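You operate a simulated robot arm through the tools that you are given. There is no shell and no other tool.

You are at the controls of a simulated robot arm. One attempt, no reset.

JOB
Strip the sleeve post and swill the collar clean in the drip pan.
Fine: open the post clamp; stand the collar and the cream sleeve on the flat end of the bench. Set down upright: what you pick out.
Where things are to end (x, y in the base frame): collar within 6 cm of [35, 45].

Only the result counts: the job must be done as asked and must still hold three seconds after the hand-in. Knocking over, shifting, dropping, spilling or breaking anything else fails it.

ROBOT AND FRAMES
A 6-joint arm with a two-finger gripper, fixed in place. Base frame: the origin is at the foot of the arm, x ahead of it, y to its left, z up. Lengths are in cm, angles in rad, forces in N, time in s.
With the tool pointing down near the work surface it reaches from about 54 to 78 cm from the base axis. Its first joint turns from -2.897 to 2.897 rad. Payload 1.66 kg.
Tool frame: the origin (TCP) lies between the finger pads and is the grasp point; the fingertips stand 1.6 cm ahead of it; z points along the fingers, y is the line along which they close. The gripper opens to 11.1 cm. The gripper's body begins 10.4 cm behind the TCP.
Orientation is told as [roll, pitch, yaw] about the base's x, y, z axes, in that order, counted from this pose: with the fingers straight down and closing along the base's y, the tool's x points along the base's -x, its y along +y and its z along -z.

CONTROLS
- The arm moves only by the tool arm_command. Its argument "moves" is one flat list of numbers, 7 for each row, row after row: the opening, from 0 (shut) to 1 (fully open), then the shift along the tool's x, y, z in m, then the turn, a rotation vector about the tool's x, y, z in rad. In form: [gripper, x, y, z, ax, ay, az, gripper, x, y, z, ax, ay, az, ...]. A call has 1 to 20 rows; each row shifts and turns the commanded pose from where the row before left it, along the tool's axes as they then stand. Each row takes 0.2 s and may step no farther than 5 cm and 0.15 rad from the row before; otherwise, or with a gripper value out of range, the whole call is refused. A pose out of reach is approached as far as the arm can. The call stops where the force on the tool passes 50 N (or 10 N more than at its start, if that is more) or the arm is blocked; 0.2 s more then pass. Each finger halts on what it meets, pressing with about 27 N; the grip force reading is that of the motor and also rises with nothing between the fingers. The clock runs only during rows and for 0.2 s after the last one: add rows that do not move to give the fingers time. The reply holds the time, the measured pose of the TCP, the force on the tool along the base axes, the opening and the grip force, in the units named above and with some noise, with the torque about the TCP (base axes, N m) and any sound that the robot's microphone picked up.
- Cameras (640 x 400 px; columns grow to the right, rows downward): "scene" is fixed at [5.79, 64.69, 165.88]; the picture's right is [-0.46, -0.89, 0.00], its down [-0.69, 0.36, -0.63] and it looks along [0.56, -0.29, -0.78] (base axes); focal length 372 px, centre (320, 200). "wrist" rides on the gripper at [7, 1.4, -14.3] in the tool frame; the picture's right is [-0.19, 0.98, 0.00], its down [-0.87, -0.17, -0.47] and it looks along [-0.46, -0.09, 0.88] (tool axes); focal length 230 px, centre (320, 200). There is no depth. A picture from a camera that has moved, and an enlarged one, comes with that camera's place and axes in the base frame and with its lens. The place of the scene camera against the robot may be out by one fixed shift of up to 1.2 cm in any direction.
- camera(camera): a new picture of that camera. No time passes.
- raise_lower(by): slides the trunk up (or, below 0, down) by that many cm; the arm rides with it, the base frame stays. It gives what a move gives, with no picture.
- zoom(camera, box): a new picture of the part [left, top, right, bottom] of that camera's present view, enlarged. No time passes.
- job_done(): hands the job in; it is judged then, once.

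Nothing tells you positions but the pictures and the camera data. Unless the task says otherwise, let go and move clear before handing in.

The tools are called after "Request:" as name(argument=value, ...) on one line, values as JSON. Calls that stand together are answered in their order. arm_command: Moves the arm, as the interface text tells. Its arguments: {"type":"object","properties":{"moves":{"type":"array","items":{"type":"number"}}},"required":["moves"]} The other tools are called the same way: raise_lower (by) slides the trunk up or down; camera (camera) takes a picture; zoom (camera, box) takes an enlarged picture of a part of a camera's view; job_done () hands the job in.

At the start:

```text
t: 0.0
eef_pos: [25.24, 35.18, 133.92]
orientation: [0.001, 0.0, -0.001]
wrist_force: [-0.2, -1.6, 0.3]
wrist_torque: [0.01, 0.04, 0.01]
opening: 11.08
finger_force: 0.1
trunk travel left (down, up): [-37.5, 21.5]
```

scene: 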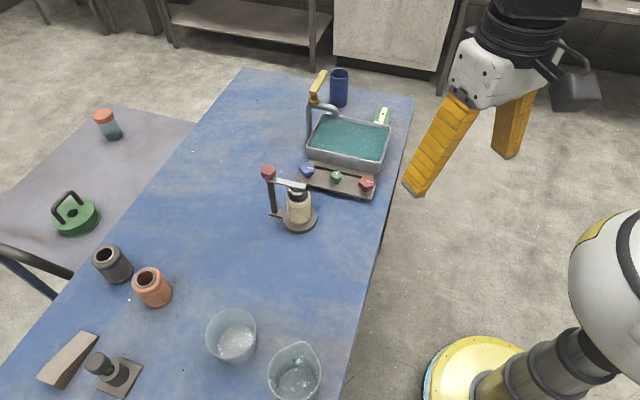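
wrist: 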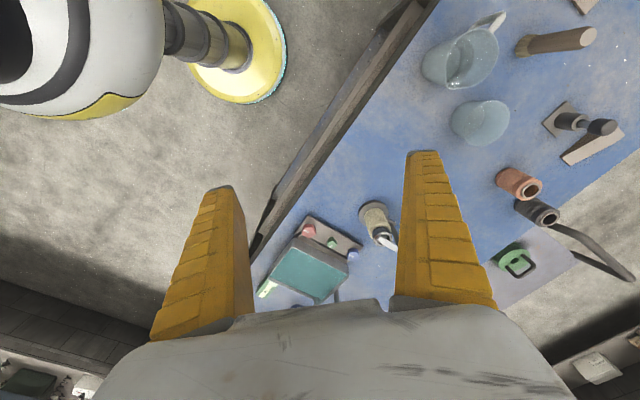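

I see a blue bench with a sleeve post (cream sleeve, dark collar, clamp with red knob), a drip pan with teal liquid, and various other items. I'll look closer before moving.

Request:
zoom(camera="scene", box=[240, 140, 400, 240])

Request:
zoom(camera="scene", box=[260, 60, 420, 160])

Request:
zoom(camera="scene", box=[0, 220, 288, 400])

Request:
zoom(camera="wrist", box=[240, 180, 432, 300])

```text
4.00 times, centred on (320, 190) of scene
camera zoom: at [5.79, 64.69, 165.88], right [-0.46, -0.89, 0.0], down [-0.69, 0.36, -0.63], along [0.56, -0.29, -0.78], focal length 1488 px, centre (320, 240)
```

zoom: 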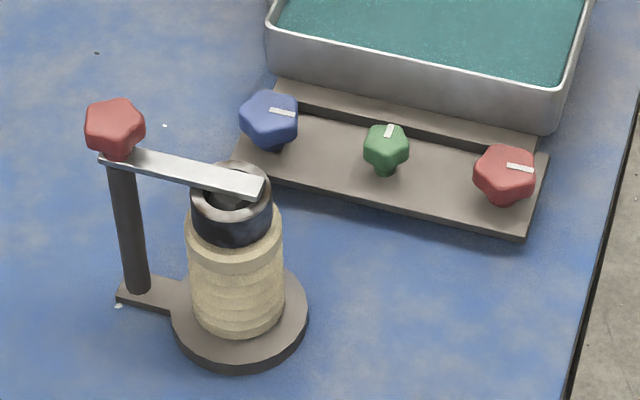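

```text
4.00 times, centred on (340, 110) of scene
camera zoom: at [5.79, 64.69, 165.88], right [-0.46, -0.89, 0.0], down [-0.69, 0.36, -0.63], along [0.56, -0.29, -0.78], focal length 1488 px, centre (240, 560)
```

zoom: 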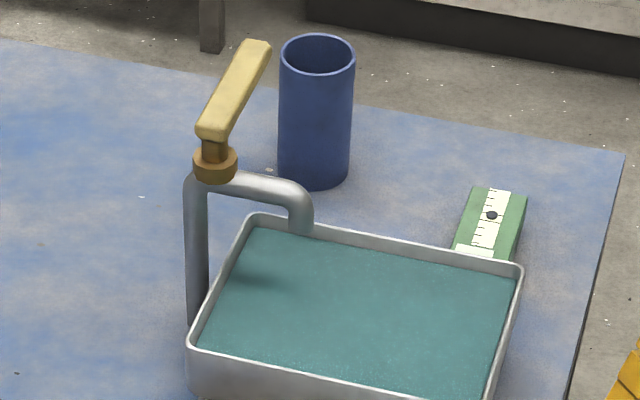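

```text
2.22 times, centred on (144, 310) of scene
camera zoom: at [5.79, 64.69, 165.88], right [-0.46, -0.89, 0.0], down [-0.69, 0.36, -0.63], along [0.56, -0.29, -0.78], focal length 827 px, centre (711, -44)
```

zoom: 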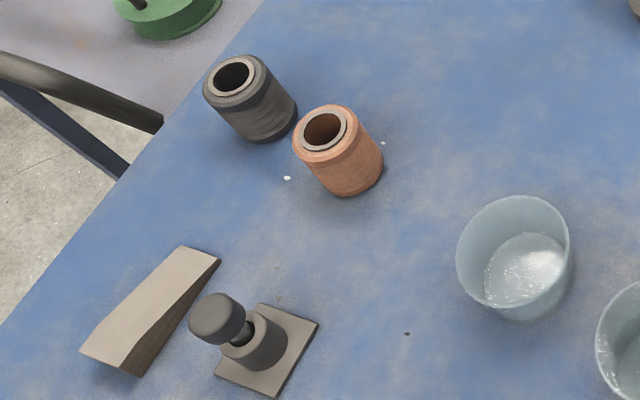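

```text
3.33 times, centred on (336, 240) of wrist
camera zoom: at [18.23, 36.58, 148.23], right [0.19, 0.98, 0.0], down [0.87, -0.17, 0.47], along [0.46, -0.09, -0.88], focal length 767 px, centre (267, 67)
```

zoom: 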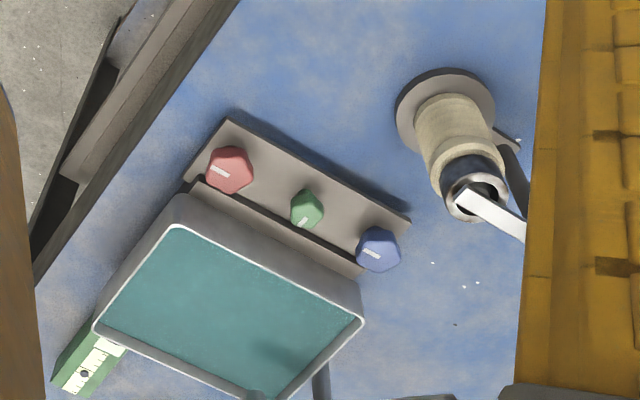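

The bench top appears to be at z ≈ 92, the post at about (54, 45) with the collar on top near z ≈ 104, and the pan at about (65, 28). I'll move the wrist camera in carefully for a closer look.

Request:
arm_command(moves=[1, -0.03, 0.0, 0.02, 0, 0, 0, 1, -0.03, 0.0, 0.02, 0, 0, 0, 1, -0.03, 0.0, 0.02, 0, 0, 0, 1, -0.03, 0.0, 0.02, 0, 0, 0, 1, 0, 0, 0, 0, 0, 0])

Request:
camera(camera="wrist")

Request:
camera(camera="scene")

```text
t: 1.2
eef_pos: [37.22, 35.31, 125.89]
orientation: [0.0, 0.001, 0.0]
wrist_force: [0.3, 0.2, 1.3]
wrist_torque: [0.0, -0.03, 0.02]
opening: 11.1
finger_force: 0.1
trunk travel left (down, up): [-37.5, 21.5]
```

```text
taken
camera wrist: at [30.19, 36.52, 140.23], right [0.19, 0.98, 0.0], down [0.87, -0.17, 0.47], along [0.46, -0.09, -0.88], focal length 230 px, centre (320, 200)
```

wrist: 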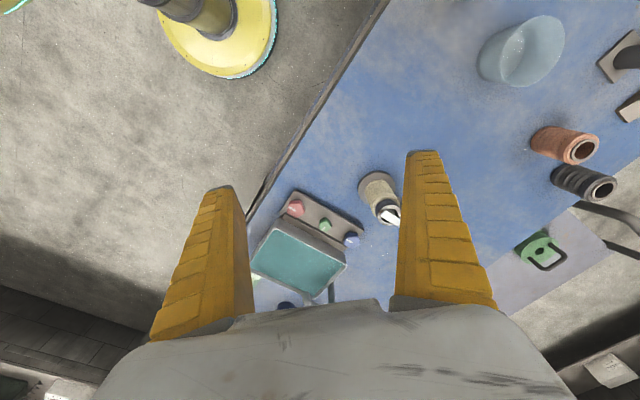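

```text
taken
```

scene: 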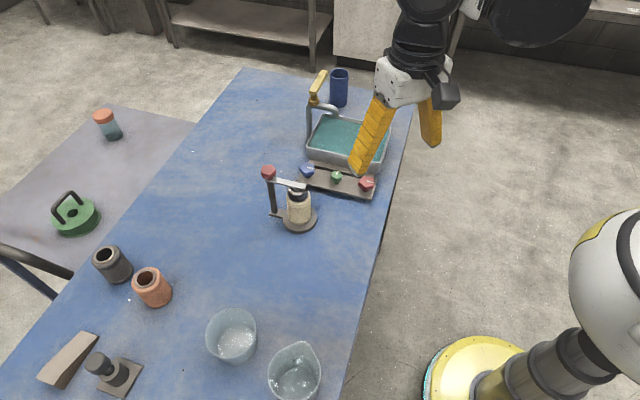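

The view is getting clearer; next I'll bring the wrist camera so the post and its clamp lie between the fingers in the picture.

Request:
arm_command(moves=[1, -0.0197, 0.0285, 0.0232, 0, 0, 0, 1, -0.0197, 0.0285, 0.0232, 0, 0, 0, 1, -0.0197, 0.0285, 0.0232, 0, 0, 0, 1, -0.0197, 0.0285, 0.0232, 0, 0, 0, 1, 0, 0, 0, 0, 0, 0])

Request:
camera(camera="wrist")

Request:
zoom(camera="wrist", box=[240, 120, 432, 240])

```text
t: 2.4
eef_pos: [45.1, 46.64, 116.6]
orientation: [0.0, 0.0, 0.0]
wrist_force: [-1.0, 0.1, 0.0]
wrist_torque: [-0.01, -0.01, 0.0]
opening: 11.08
finger_force: 0.1
trunk travel left (down, up): [-37.5, 21.5]
```

```text
taken
camera wrist: at [38.11, 48.0, 130.88], right [0.19, 0.98, 0.0], down [0.87, -0.17, 0.47], along [0.46, -0.09, -0.88], focal length 230 px, centre (320, 200)
```

wrist: 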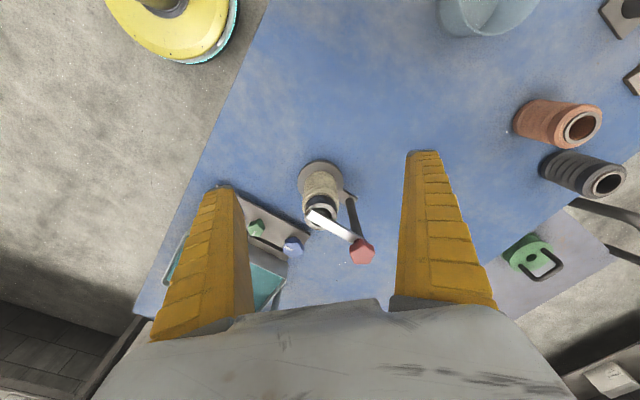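

```text
3.33 times, centred on (336, 180) of wrist
camera zoom: at [38.11, 48.0, 130.88], right [0.19, 0.98, 0.0], down [0.87, -0.17, 0.47], along [0.46, -0.09, -0.88], focal length 767 px, centre (267, 267)
```

zoom: 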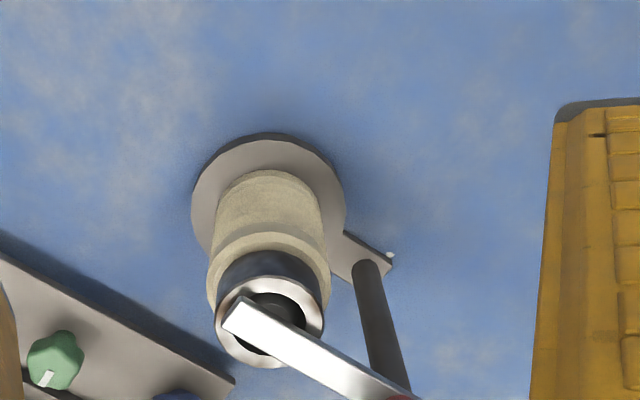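

The clamp is a steel bar pivoting at a pillar with a red knob at about (58.4, 49.5, 108), lying over the collar top at (54.4, 45, 104). I'll zoom in further on the clamp mechanism and the pan.

Request:
zoom(camera="scene", box=[252, 155, 332, 205])

Request:
zoom(camera="wrist", box=[300, 185, 396, 275])

Request:
zoom(camera="scene", box=[60, 320, 188, 400])

Request:
zoom(camera="scene", box=[260, 260, 400, 400])

```text
8.00 times, centred on (292, 180) of scene
camera zoom: at [5.79, 64.69, 165.88], right [-0.46, -0.89, 0.0], down [-0.69, 0.36, -0.63], along [0.56, -0.29, -0.78], focal length 2977 px, centre (544, 360)
```

zoom: 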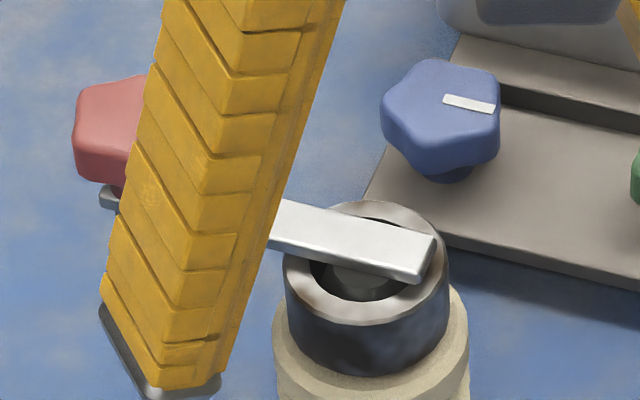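

```text
4.44 times, centred on (348, 230) of wrist
camera zoom: at [38.11, 48.0, 130.88], right [0.19, 0.98, 0.0], down [0.87, -0.17, 0.47], along [0.46, -0.09, -0.88], focal length 1022 px, centre (196, 67)
```

zoom: 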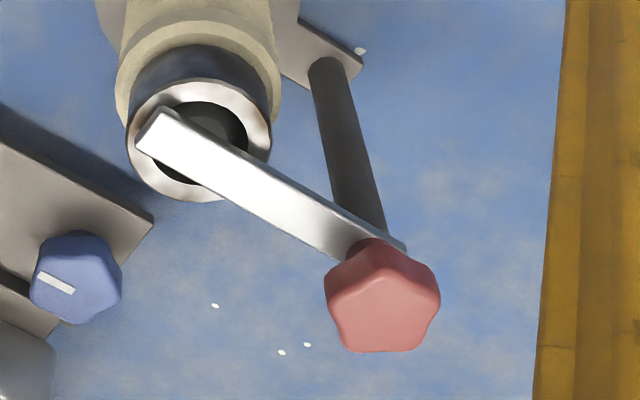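

```text
5.00 times, centred on (124, 360) of scene
camera zoom: at [5.79, 64.69, 165.88], right [-0.46, -0.89, 0.0], down [-0.69, 0.36, -0.63], along [0.56, -0.29, -0.78], focal length 1861 px, centre (1300, -600)
```

zoom: 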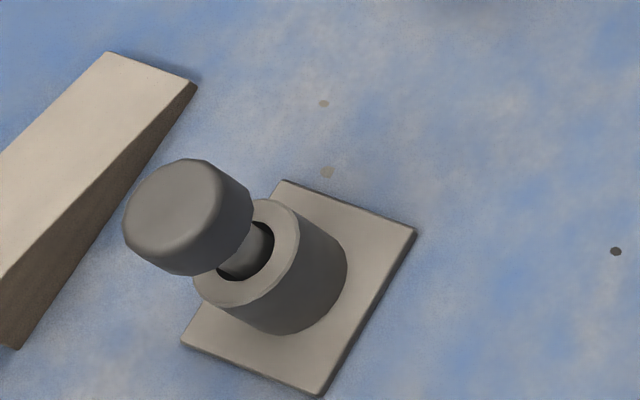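

```text
2.86 times, centred on (330, 330) of scene
camera zoom: at [5.79, 64.69, 165.88], right [-0.46, -0.89, 0.0], down [-0.69, 0.36, -0.63], along [0.56, -0.29, -0.78], focal length 1063 px, centre (291, -171)
```

zoom: 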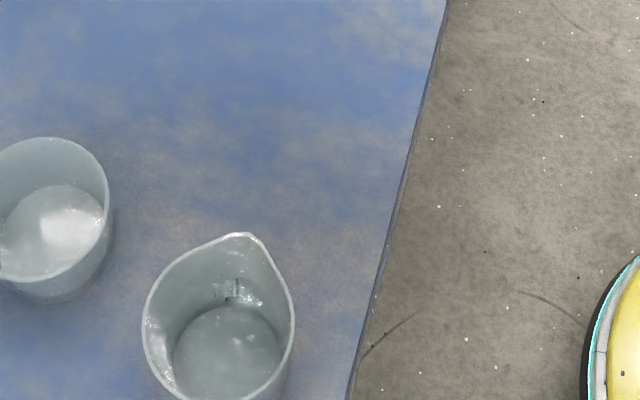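

The clamp bar swivels around the pillar below the red knob. I'll move above the red knob to check its position by triangulation before gripping it.

Request:
arm_command(moves=[1, -0.033, 0.007, 0.0, 0, 0, 0, 1, -0.033, 0.007, 0.0, 0, 0, 0, 1, -0.033, 0.007, 0.0, 0, 0, 0, 1, -0.033, 0.007, 0.01, 0, 0, 0, 1, 0, 0, 0, 0, 0, 0])

Request:
camera(camera="wrist")

Request:
camera(camera="scene")

```text
t: 3.6
eef_pos: [58.25, 49.43, 115.76]
orientation: [0.0, -0.001, 0.0]
wrist_force: [-0.3, 0.7, 0.2]
wrist_torque: [0.02, -0.04, 0.04]
opening: 11.09
finger_force: 0.1
trunk travel left (down, up): [-37.5, 21.5]
```

```text
taken
camera wrist: at [51.27, 50.76, 130.02], right [0.19, 0.98, 0.0], down [0.87, -0.17, 0.47], along [0.46, -0.09, -0.88], focal length 230 px, centre (320, 200)
```

wrist: 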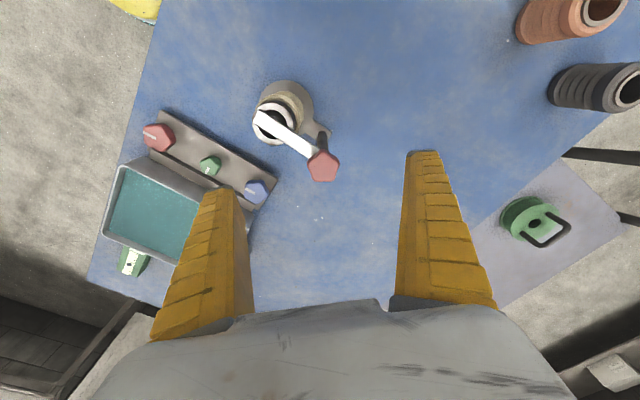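

```text
taken
```

scene: 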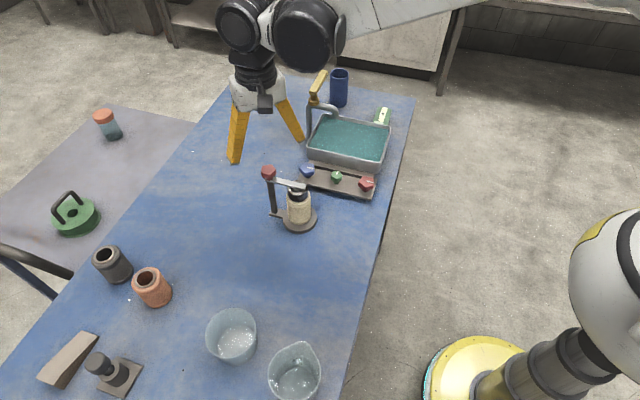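

The knob looks to be near (59, 49.5, 107.5). I'll zoom in to refine this before descending.

Request:
zoom(camera="wrist", box=[240, 75, 368, 195])

Request:
zoom(camera="scene", box=[252, 155, 332, 205])

Request:
zoom(camera="wrist", box=[90, 100, 282, 290])

```text
3.33 times, centred on (304, 135) of wrist
camera zoom: at [51.27, 50.76, 130.02], right [0.19, 0.98, 0.0], down [0.87, -0.17, 0.47], along [0.46, -0.09, -0.88], focal length 767 px, centre (373, 417)
```

zoom: 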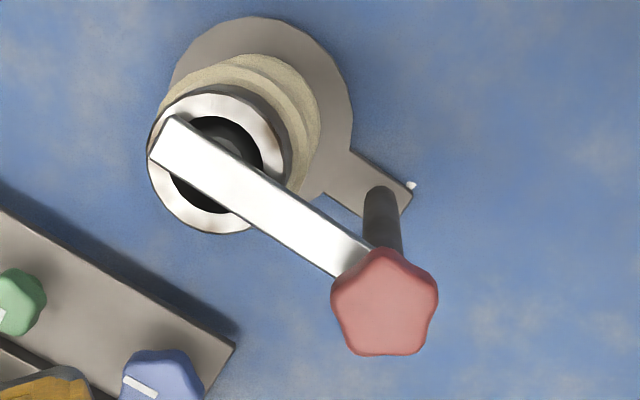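

```text
8.00 times, centred on (292, 180) of scene
camera zoom: at [5.79, 64.69, 165.88], right [-0.46, -0.89, 0.0], down [-0.69, 0.36, -0.63], along [0.56, -0.29, -0.78], focal length 2977 px, centre (544, 360)
```

zoom: 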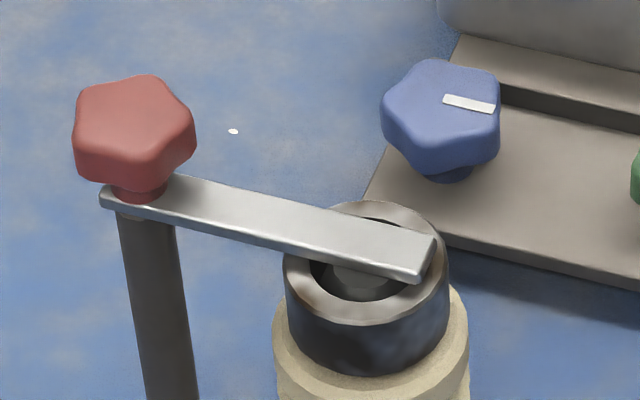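

```text
2.11 times, centred on (186, 195) of wrist
camera zoom: at [51.27, 50.76, 130.02], right [0.19, 0.98, 0.0], down [0.87, -0.17, 0.47], along [0.46, -0.09, -0.88], focal length 484 px, centre (602, 210)
```

zoom: 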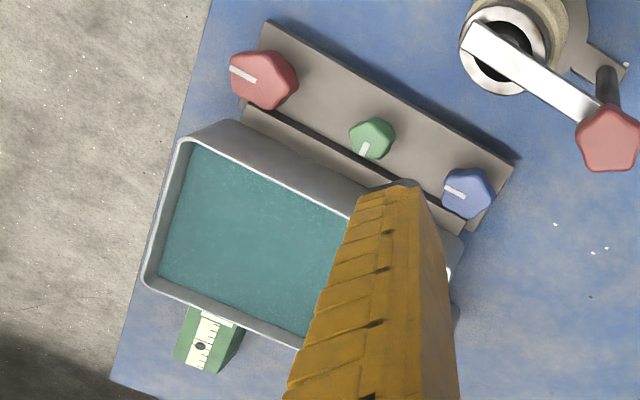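

The knob's centre is near (59.1, 49.5) with its top at about z 107.6. I'll turn the gripper so the fingers straddle the knob and bar (yaw about 0.8), still above it, and check.

Request:
arm_command(moves=[0.6, -0.0085, 0.001, 0.0, 0, 0, -0.15, 0.6, 0, 0, 0, 0, 0, -0.15, 0.6, 0, 0, 0, 0, 0, -0.15, 0.6, 0, 0, 0, 0, 0, -0.15, 0.6, 0, 0, 0, 0, 0, -0.15, 0.6, 0, 0, 0.02, 0, 0, -0.05, 0.6, 0, 0, 0.01, 0, 0, 0, 0.6, 0, 0, 0, 0, 0, 0])

Request:
camera(camera="wrist")

Request:
camera(camera="scene")

```text
t: 5.4
eef_pos: [59.18, 49.62, 112.66]
orientation: [0.001, -0.002, 0.798]
wrist_force: [0.1, -0.7, 0.1]
wrist_torque: [0.04, -0.03, -0.01]
opening: 6.84
finger_force: 1.3
trunk travel left (down, up): [-37.5, 21.5]
```

```text
taken
camera wrist: at [53.31, 45.53, 126.98], right [-0.57, 0.82, 0.0], down [0.72, 0.5, 0.47], along [0.39, 0.27, -0.88], focal length 230 px, centre (320, 200)
```

wrist: 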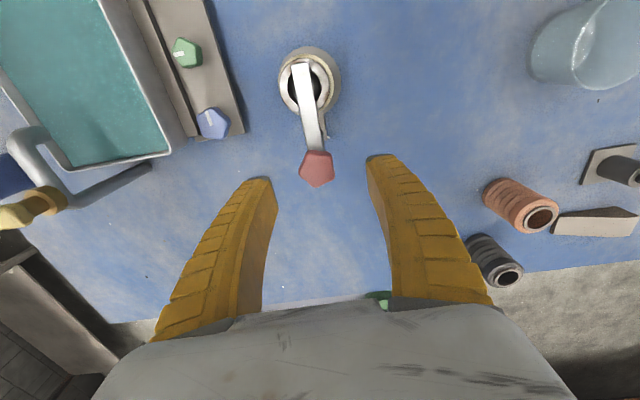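

```text
taken
```

scene: 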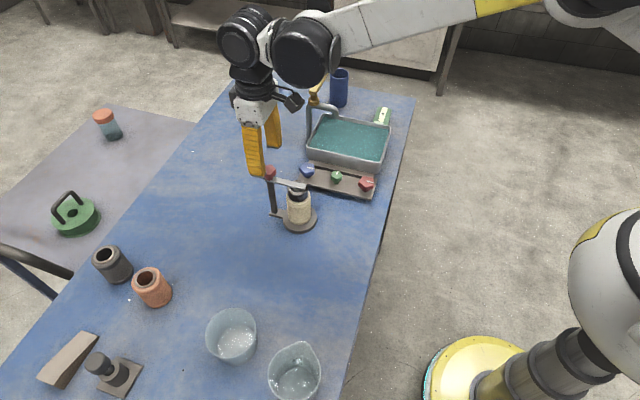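

The fingers straddle the knob well. I'll zoom for the final offset before descending.

Request:
zoom(camera="wrist", box=[256, 30, 384, 200])

Request:
zoom(camera="scene", box=[220, 140, 332, 210])

```text
2.35 times, centred on (320, 115) of wrist
camera zoom: at [53.31, 45.53, 126.98], right [-0.57, 0.82, 0.0], down [0.72, 0.5, 0.47], along [0.39, 0.27, -0.88], focal length 541 px, centre (320, 400)
```

zoom: 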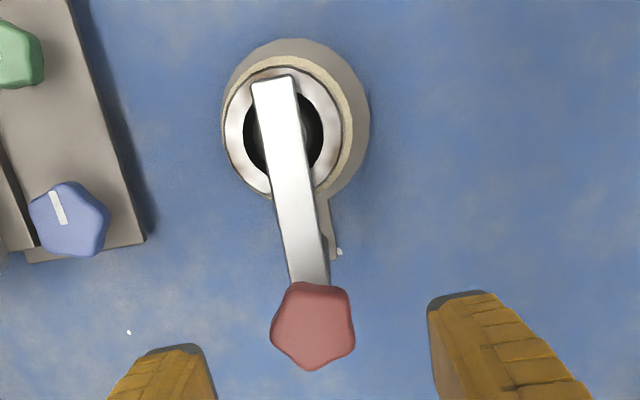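

```text
5.71 times, centred on (276, 175) of scene
camera zoom: at [5.79, 64.69, 165.88], right [-0.46, -0.89, 0.0], down [-0.69, 0.36, -0.63], along [0.56, -0.29, -0.78], focal length 2126 px, centre (571, 343)
```

zoom: 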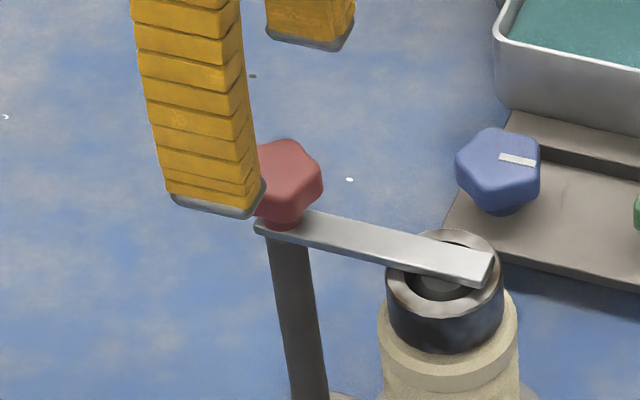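

Aligned to within a few millimetres. I'll descend with the fingers on either side of the knob and close.

Request:
arm_command(moves=[0.6, 0, -0.0022, 0.02, 0, 0, 0, 0.6, 0, 0, 0.02, 0, 0, 0, 0.6, 0, 0, 0.0175, 0, 0, 0, 0.6, 0, 0, 0, 0, 0, 0])

Request:
camera(camera="wrist")

Request:
zoom(camera="scene", box=[220, 140, 332, 210])

```text
t: 6.4
eef_pos: [59.4, 49.3, 106.92]
orientation: [0.0, 0.0, 0.8]
wrist_force: [0.4, -0.1, 0.0]
wrist_torque: [0.04, 0.01, -0.02]
opening: 6.84
finger_force: 1.0
trunk travel left (down, up): [-37.5, 21.5]
```

```text
taken
camera wrist: at [53.43, 45.25, 121.19], right [-0.57, 0.82, 0.0], down [0.72, 0.5, 0.47], along [0.39, 0.27, -0.88], focal length 230 px, centre (320, 200)
```

wrist: 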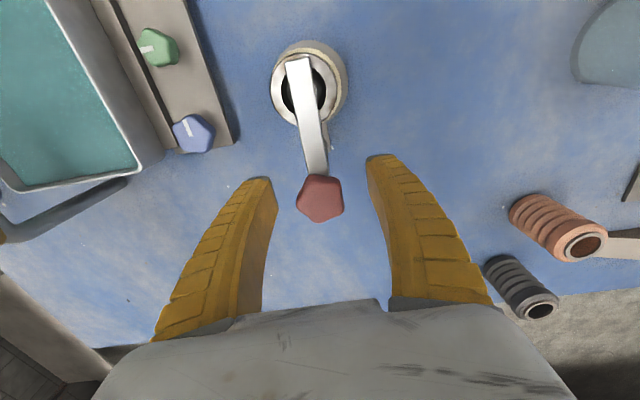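

```text
5.71 times, centred on (276, 175) of scene
camera zoom: at [5.79, 64.69, 165.88], right [-0.46, -0.89, 0.0], down [-0.69, 0.36, -0.63], along [0.56, -0.29, -0.78], focal length 2126 px, centre (571, 343)
```

zoom: 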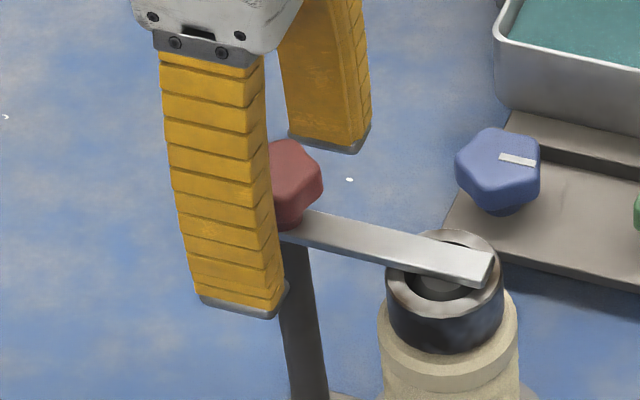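

The knob sits right at the grasp point. I'll close on it now.

Request:
arm_command(moves=[0.4, 0, 0, 0, 0, 0, 0, 0.2, 0, 0, 0, 0, 0, 0, 0.2, 0, 0, 0, 0, 0, 0])

Request:
camera(camera="wrist")

```text
t: 7.2
eef_pos: [59.33, 49.38, 106.81]
orientation: [0.001, 0.0, 0.799]
wrist_force: [0.5, 1.4, -1.7]
wrist_torque: [0.1, -0.14, 0.02]
opening: 2.69
finger_force: 34.4
trunk travel left (down, up): [-37.5, 21.5]
```

```text
taken
camera wrist: at [53.47, 45.29, 121.17], right [-0.57, 0.82, 0.0], down [0.72, 0.5, 0.47], along [0.39, 0.27, -0.88], focal length 230 px, centre (320, 200)
```

wrist: 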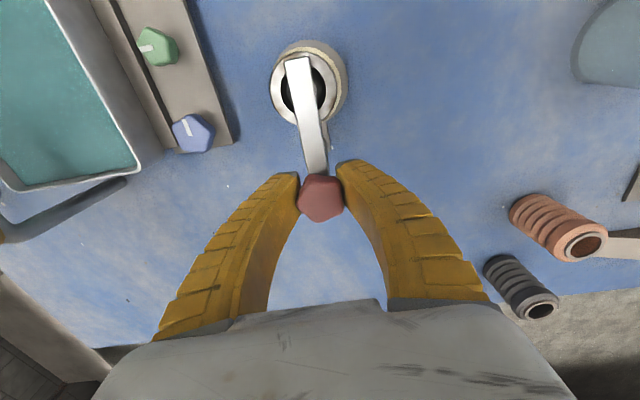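

Gripped at 2.7 cm. I'll test a small clockwise turn (seen from above) and watch torque and the bar.

Request:
arm_command(moves=[0.2, 0, 0, 0, 0, 0, 0.1, 0.2, 0, 0, 0, 0, 0, 0.1, 0.2, 0, 0, 0, 0, 0, 0])

Request:
camera(camera="wrist")

Request:
zoom(camera="scene", box=[220, 140, 332, 210])

```text
t: 8.0
eef_pos: [59.31, 49.52, 106.81]
orientation: [0.0, -0.001, 0.6]
wrist_force: [6.9, 8.5, -7.7]
wrist_torque: [0.02, -0.24, 0.42]
opening: 2.53
finger_force: 34.0
trunk travel left (down, up): [-37.5, 21.5]
```

```text
taken
camera wrist: at [52.87, 46.68, 121.08], right [-0.4, 0.92, 0.0], down [0.81, 0.35, 0.47], along [0.43, 0.19, -0.88], focal length 230 px, centre (320, 200)
```

wrist: 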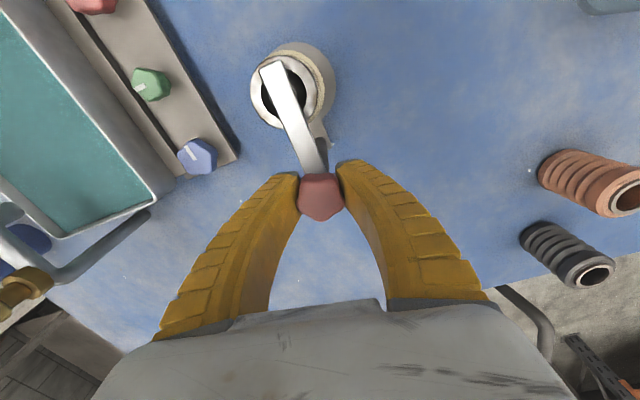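

```text
5.71 times, centred on (276, 175) of scene
camera zoom: at [5.79, 64.69, 165.88], right [-0.46, -0.89, 0.0], down [-0.69, 0.36, -0.63], along [0.56, -0.29, -0.78], focal length 2126 px, centre (571, 343)
```

zoom: 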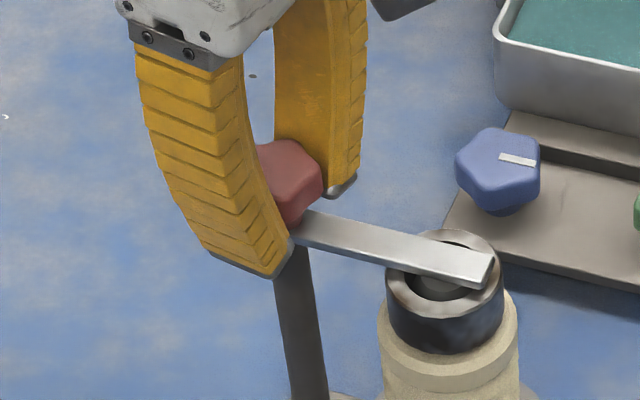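

Request:
zoom(camera="wrist", box=[240, 40, 400, 240])

Request:
zoom(camera="scene", box=[250, 155, 314, 195])

```text
2.00 times, centred on (320, 140) of wrist
camera zoom: at [52.87, 46.68, 121.08], right [-0.4, 0.92, 0.0], down [0.81, 0.35, 0.47], along [0.43, 0.19, -0.88], focal length 460 px, centre (320, 320)
```

zoom: 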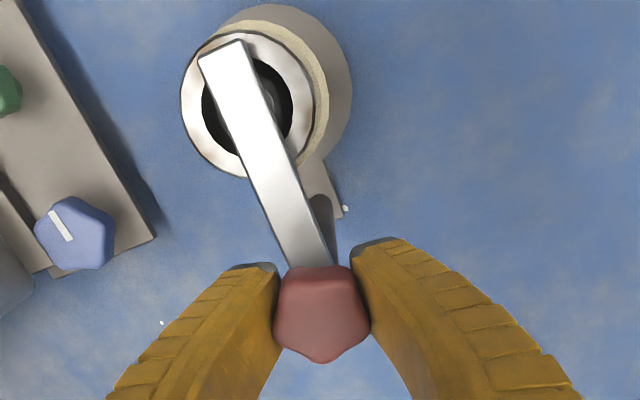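

```text
10.00 times, centred on (282, 175) of scene
camera zoom: at [5.79, 64.69, 165.88], right [-0.46, -0.89, 0.0], down [-0.69, 0.36, -0.63], along [0.56, -0.29, -0.78], focal length 3721 px, centre (700, 450)
```

zoom: 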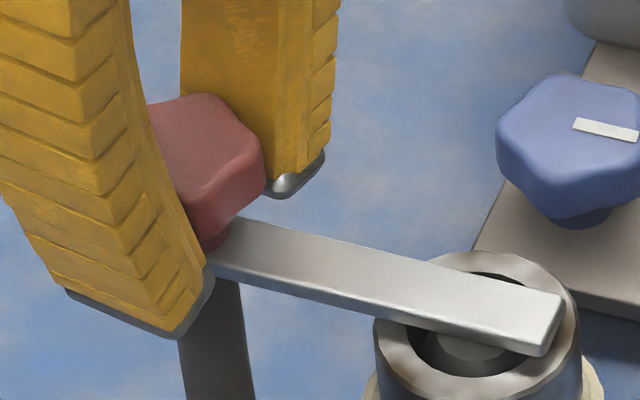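

The bar didn't move with the clockwise turn and torque rose, so that's likely the tightening way (or the stop). I'll try counter-clockwise.

Request:
arm_command(moves=[0.2, 0, 0, 0, 0, 0, -0.1, 0.2, 0, 0, 0, 0, 0, -0.1, 0.2, 0, 0, 0, 0, 0, -0.1, 0.2, 0, 0, 0, 0, 0, -0.1, 0.2, 0, 0, 0, 0, 0, 0])

Request:
zoom(camera="wrist", box=[240, 40, 400, 240])

Request:
zoom(camera="scene", box=[250, 155, 314, 195])

```text
t: 9.2
eef_pos: [59.36, 49.45, 106.69]
orientation: [0.0, 0.002, 1.0]
wrist_force: [7.4, 10.8, -4.2]
wrist_torque: [-0.02, -0.05, 0.01]
opening: 2.52
finger_force: 33.9
trunk travel left (down, up): [-37.5, 21.5]
```

```text
2.00 times, centred on (320, 140) of wrist
camera zoom: at [54.52, 44.34, 121.08], right [-0.72, 0.69, 0.0], down [0.61, 0.64, 0.47], along [0.33, 0.34, -0.88], focal length 460 px, centre (320, 320)
```

zoom: 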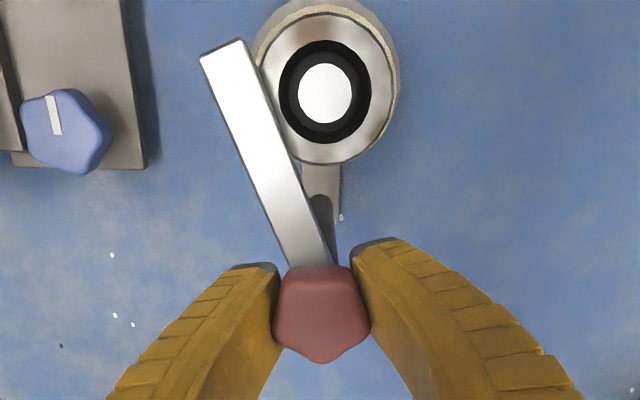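

```text
10.00 times, centred on (282, 175) of scene
camera zoom: at [5.79, 64.69, 165.88], right [-0.46, -0.89, 0.0], down [-0.69, 0.36, -0.63], along [0.56, -0.29, -0.78], focal length 3721 px, centre (700, 450)
```

zoom: 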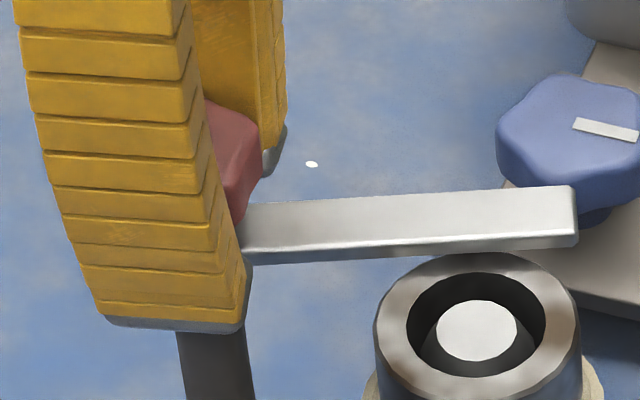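

Counter-clockwise opens it: the bar swings off the collar with the knob. I'll keep turning in that direction.

Request:
arm_command(moves=[0.2, 0, 0, 0, 0, 0, -0.12, 0.2, 0, 0, 0, 0, 0, -0.12, 0.2, 0, 0, 0, 0, 0, -0.12, 0.2, 0, 0, 0, 0, 0, -0.12, 0.2, 0, 0, 0, 0, 0, 0])

Request:
camera(camera="wrist")

Request:
zoom(camera="scene", box=[220, 140, 332, 210])

```text
t: 10.4
eef_pos: [59.42, 49.49, 106.66]
orientation: [0.0, 0.0, 1.48]
wrist_force: [14.7, 9.2, -1.3]
wrist_torque: [-0.16, -0.11, -0.03]
opening: 2.55
finger_force: 34.6
trunk travel left (down, up): [-37.5, 21.5]
```

```text
taken
camera wrist: at [57.49, 42.63, 121.06], right [-0.96, 0.28, 0.0], down [0.24, 0.85, 0.47], along [0.13, 0.45, -0.88], focal length 230 px, centre (320, 200)
```

wrist: 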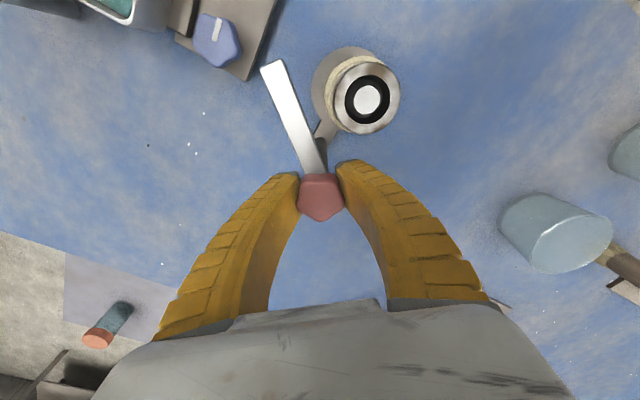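

```text
5.71 times, centred on (276, 175) of scene
camera zoom: at [5.79, 64.69, 165.88], right [-0.46, -0.89, 0.0], down [-0.69, 0.36, -0.63], along [0.56, -0.29, -0.78], focal length 2126 px, centre (571, 343)
```

zoom: 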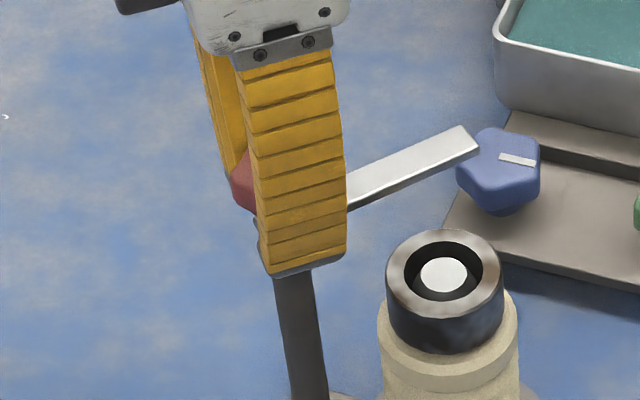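

The bar is about 0.9 rad open. I'll continue to roughly 90 degrees, easing the small sideways load.

Request:
arm_command(moves=[0.2, -0.0008, -0.0015, 0, 0, 0, -0.1, 0.2, 0, 0, 0, 0, 0, -0.12, 0.2, 0, 0, 0, 0, 0, -0.12, 0.2, 0, 0, 0, 0, 0, -0.12, 0.2, 0, 0, 0, 0, 0, -0.12, 0.2, 0, 0, 0, 0, 0, 0])

Request:
camera(camera="wrist")

Request:
camera(camera="scene")

```text
t: 11.8
eef_pos: [59.53, 49.45, 106.86]
orientation: [0.0, 0.001, 2.062]
wrist_force: [-3.3, -2.8, -16.3]
wrist_torque: [0.01, 0.18, 0.06]
opening: 2.47
finger_force: 34.1
trunk travel left (down, up): [-37.5, 21.5]
```

```text
taken
camera wrist: at [61.62, 42.68, 121.1], right [-0.96, -0.29, 0.0], down [-0.26, 0.84, 0.47], along [-0.14, 0.45, -0.88], focal length 230 px, centre (320, 200)
```

wrist: 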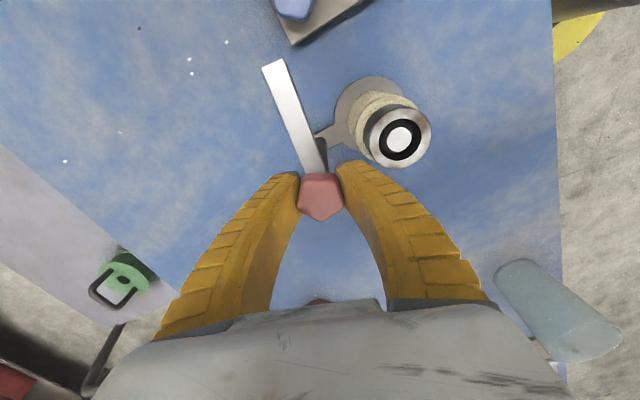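

```text
taken
```

scene: 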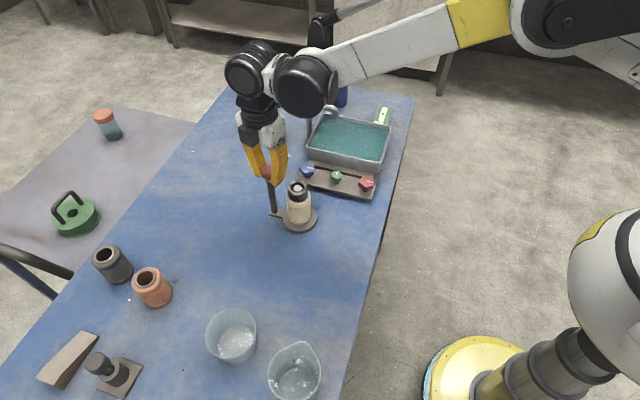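

The bar is about 1.45 rad open with little resistance; I'll turn a bit more to be well past any threshold.

Request:
arm_command(moves=[0.2, 0, 0, 0, 0, 0, -0.1, 0.2, 0, 0, 0, 0, 0, -0.1, 0.2, 0, 0, 0, 0, 0, -0.1, 0.2, 0, 0, 0, 0, 0, 0])

Request:
zoom(camera="wrist", box=[240, 40, 432, 240])

```text
t: 12.8
eef_pos: [59.49, 49.46, 106.94]
orientation: [0.001, 0.0, 2.362]
wrist_force: [1.7, 5.2, -4.0]
wrist_torque: [0.07, 0.09, -0.01]
opening: 2.66
finger_force: 14.1
trunk travel left (down, up): [-37.5, 21.5]
```

```text
2.00 times, centred on (336, 140) of wrist
camera zoom: at [63.51, 43.63, 121.22], right [-0.83, -0.56, 0.0], down [-0.5, 0.73, 0.47], along [-0.27, 0.39, -0.88], focal length 460 px, centre (288, 320)
```

zoom: 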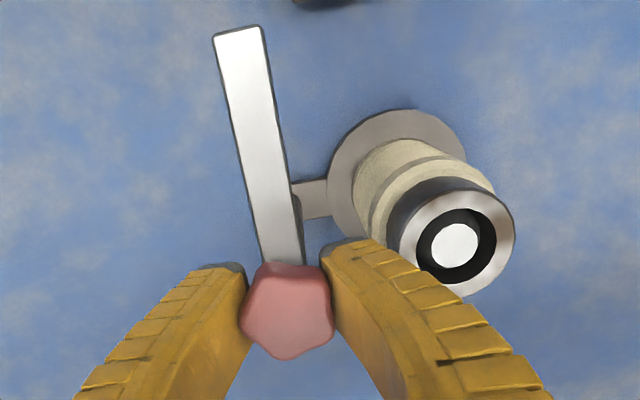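

The knob reached its stop (the fingers slipped slightly at about 90°), so the clamp is fully open. I'll let go with a small opening and lift straight up.

Request:
arm_command(moves=[0.38, 0, 0, 0, 0, 0, 0, 0.38, 0, 0, 0, 0, 0, 0, 0.38, 0, 0, -0.03, 0, 0, 0, 0.38, 0, 0, -0.04, 0, 0, 0, 0.38, 0, 0, -0.04, 0, 0, 0, 0.38, 0, 0, 0, 0, 0, 0])

Request:
camera(camera="wrist")

Request:
zoom(camera="scene", box=[220, 140, 348, 240])

```text
t: 14.2
eef_pos: [59.46, 49.6, 117.92]
orientation: [-0.001, 0.001, 2.36]
wrist_force: [0.8, 0.4, 0.1]
wrist_torque: [0.02, 0.03, 0.03]
opening: 4.45
finger_force: 1.6
trunk travel left (down, up): [-37.5, 21.5]
```

```text
taken
camera wrist: at [63.44, 43.59, 132.23], right [-0.83, -0.56, 0.0], down [-0.5, 0.73, 0.47], along [-0.27, 0.39, -0.88], focal length 230 px, centre (320, 200)
```

wrist: 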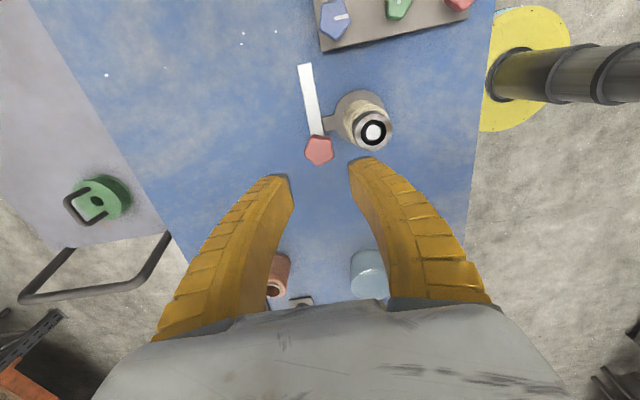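

```text
4.00 times, centred on (284, 190) of scene
camera zoom: at [5.79, 64.69, 165.88], right [-0.46, -0.89, 0.0], down [-0.69, 0.36, -0.63], along [0.56, -0.29, -0.78], focal length 1488 px, centre (464, 240)
```

zoom: 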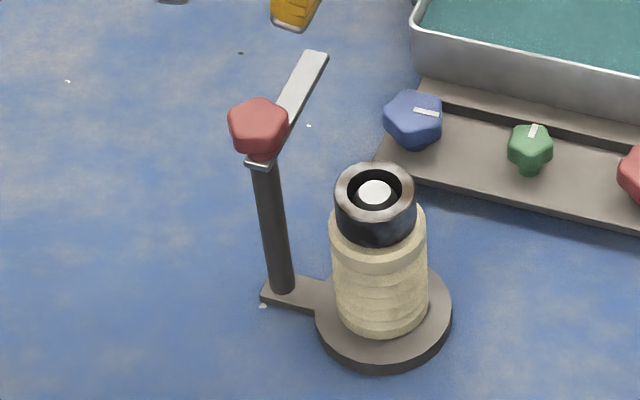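

The clamp is fully open and the collar is free on top of the spindle. Before taking it, I'll turn the wrist back and inspect the pan to get its geometry.

Request:
arm_command(moves=[0.38, 0, 0, -0.02, 0, 0, 0.15, 0.38, 0, 0, -0.02, 0, 0, 0.15, 0.38, 0, 0, 0, 0, 0, 0.15, 0.38, 0, 0, 0, 0, 0, 0.15, 0.38, 0, 0, 0, 0, 0, 0.15, 0.38, 0, 0, 0, 0, 0, 0.15, 0.38, 0, 0, 0, 0, 0, 0.15, 0.38, 0, 0, 0, 0, 0, 0.15, 0.38, 0, 0, 0, 0, 0, 0.15, 0.38, 0, 0, 0, 0, 0, 0.15, 0.38, 0, 0, 0, 0, 0, 0.06, 0.38, 0, 0, 0, 0, 0, 0])

Request:
camera(camera="wrist")

```text
t: 16.8
eef_pos: [59.5, 49.43, 121.9]
orientation: [0.001, 0.001, 0.8]
wrist_force: [0.0, -0.2, 0.3]
wrist_torque: [0.0, -0.01, -0.02]
opening: 4.48
finger_force: 1.8
trunk travel left (down, up): [-37.5, 21.5]
```

```text
taken
camera wrist: at [53.63, 45.37, 136.19], right [-0.57, 0.82, 0.0], down [0.72, 0.5, 0.47], along [0.39, 0.27, -0.88], focal length 230 px, centre (320, 200)
```

wrist: 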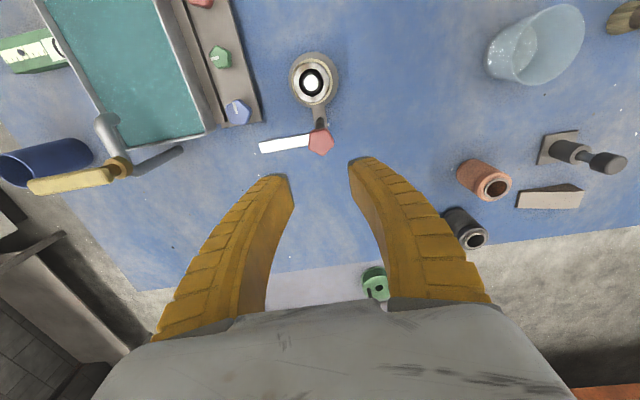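

The pan spans roughly (56,22)–(70,35) on its near edge with a rim near z ≈ 99.5 and the tap spout over its left end. I'll hover over the pan to confirm.

Request:
arm_command(moves=[0.38, 0.0216, -0.034, 0.0041, 0, 0, 0, 0.38, 0.0216, -0.034, 0.0041, 0, 0, 0, 0.38, 0.0216, -0.034, 0.0041, 0, 0, 0, 0.38, 0.0216, -0.034, 0.0041, 0, 0, 0, 0.38, 0.0216, -0.034, 0.0041, 0, 0, 0, 0.38, 0.0216, -0.034, 0.0041, 0, 0, 0, 0.38, 0.0216, -0.034, 0.0041, 0, 0, 0, 0.38, 0, 0, 0, 0, 0, 0])

Request:
camera(camera="wrist")

Request:
camera(camera="scene")

```text
t: 18.6
eef_pos: [66.04, 21.89, 119.05]
orientation: [0.001, -0.001, 0.8]
wrist_force: [-0.5, 1.2, 1.2]
wrist_torque: [-0.02, 0.0, -0.03]
opening: 4.45
finger_force: 1.7
trunk travel left (down, up): [-37.5, 21.5]
```

```text
taken
camera wrist: at [60.11, 17.91, 133.41], right [-0.57, 0.82, 0.0], down [0.72, 0.51, 0.47], along [0.39, 0.27, -0.88], focal length 230 px, centre (320, 200)
```

wrist: 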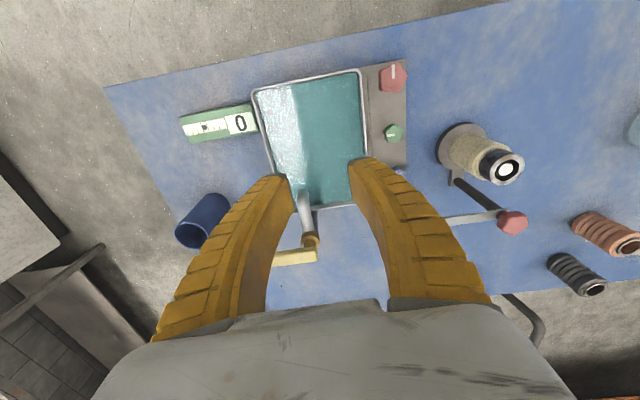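

```text
taken
```

scene: 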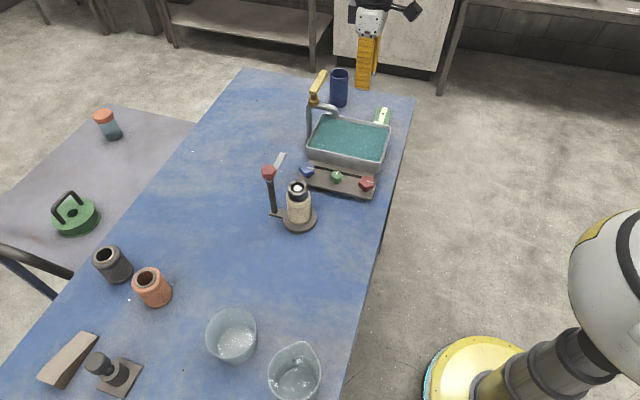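

Request:
zoom(camera="wrist", box=[170, 50, 426, 210])

Request:
zoom(camera="wrist", box=[240, 150, 368, 280])

Request:
zoom(camera="scene", box=[290, 90, 418, 200])

```text
2.50 times, centred on (298, 130) of wrist
camera zoom: at [60.11, 17.91, 133.41], right [-0.57, 0.82, 0.0], down [0.72, 0.51, 0.47], along [0.39, 0.27, -0.88], focal length 575 px, centre (375, 375)
```

zoom: 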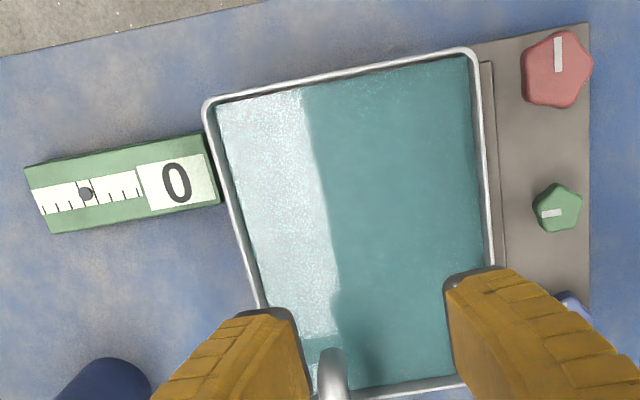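

```text
3.08 times, centred on (304, 215) of wrist
camera zoom: at [60.11, 17.91, 133.41], right [-0.57, 0.82, 0.0], down [0.72, 0.51, 0.47], along [0.39, 0.27, -0.88], focal length 708 px, centre (369, 154)
```

zoom: 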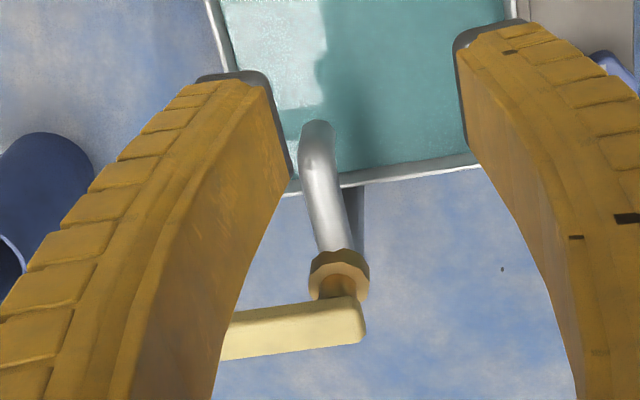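

```text
3.64 times, centred on (354, 145) of scene
camera zoom: at [5.79, 64.69, 165.88], right [-0.46, -0.89, 0.0], down [-0.69, 0.36, -0.63], along [0.56, -0.29, -0.78], focal length 1353 px, centre (196, 400)
```

zoom: 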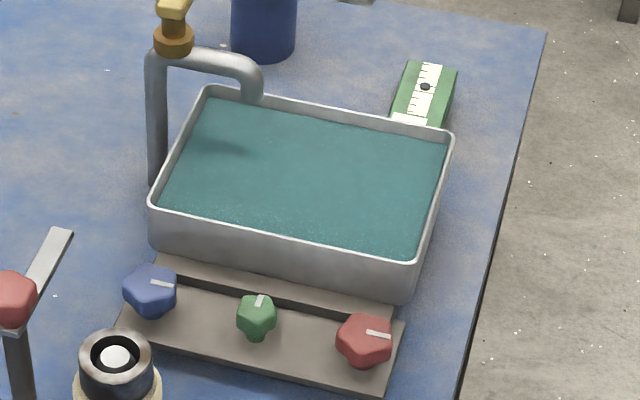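

The pan's clear swilling area is around (65.5, 21), well away from the spout at about (74, 25). Now I'll go back above the collar and align to grasp it.

Request:
arm_command(moves=[0.75, -0.0141, 0.0405, 0.0015, 0, 0, 0, 0.75, -0.0141, 0.0405, 0.0015, 0, 0, 0, 0.75, -0.0141, 0.0405, 0.0015, 0, 0, 0, 0.75, -0.0141, 0.0405, 0.0015, 0, 0, 0, 0.75, -0.0141, 0.0405, 0.0015, 0, 0, 0, 0.75, -0.0141, 0.0405, 0.0015, 0, 0, 0, 0.75, 0, 0, 0.03, 0, 0, 0, 0.75, 0, 0, 0.03, 0, 0, 0, 0.75, 0, 0, 0, 0, 0, 0])

Request:
camera(camera="wrist")

Request:
zoom(camera="wrist", box=[256, 100, 384, 228])

Request:
zoom(camera="scene", box=[230, 140, 358, 240])

```text
t: 20.6
eef_pos: [54.35, 44.93, 112.12]
orientation: [0.001, -0.001, 0.801]
wrist_force: [-1.3, -0.4, 0.0]
wrist_torque: [0.0, 0.02, 0.01]
opening: 8.47
finger_force: 1.5
trunk travel left (down, up): [-37.5, 21.5]
```

```text
taken
camera wrist: at [48.5, 40.83, 126.39], right [-0.57, 0.82, 0.0], down [0.72, 0.5, 0.47], along [0.39, 0.27, -0.88], focal length 230 px, centre (320, 200)
```

wrist: 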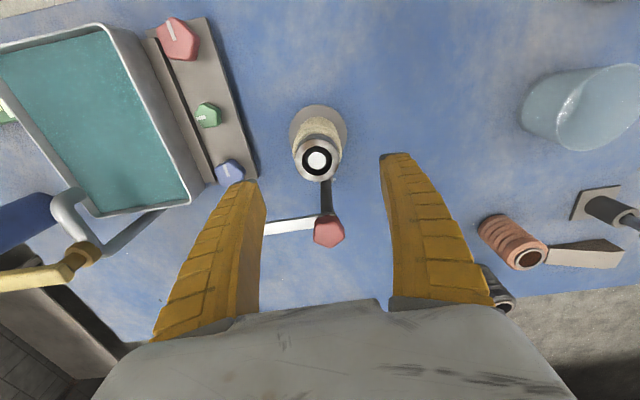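

```text
3.12 times, centred on (320, 164) of wrist
camera zoom: at [48.5, 40.83, 126.39], right [-0.57, 0.82, 0.0], down [0.72, 0.5, 0.47], along [0.39, 0.27, -0.88], focal length 719 px, centre (320, 312)
```

zoom: 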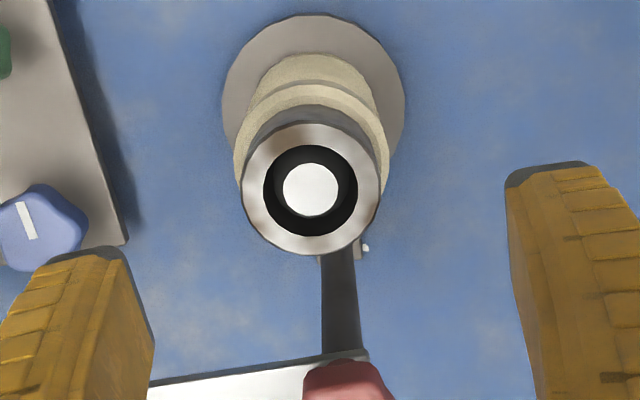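

```text
4.00 times, centred on (294, 190) of scene
camera zoom: at [5.79, 64.69, 165.88], right [-0.46, -0.89, 0.0], down [-0.69, 0.36, -0.63], along [0.56, -0.29, -0.78], focal length 1488 px, centre (424, 240)
```

zoom: 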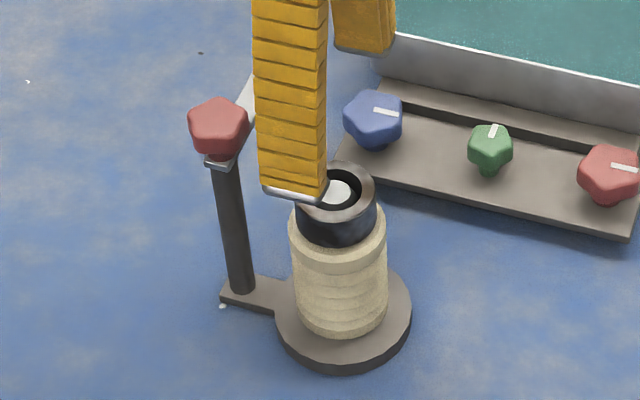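

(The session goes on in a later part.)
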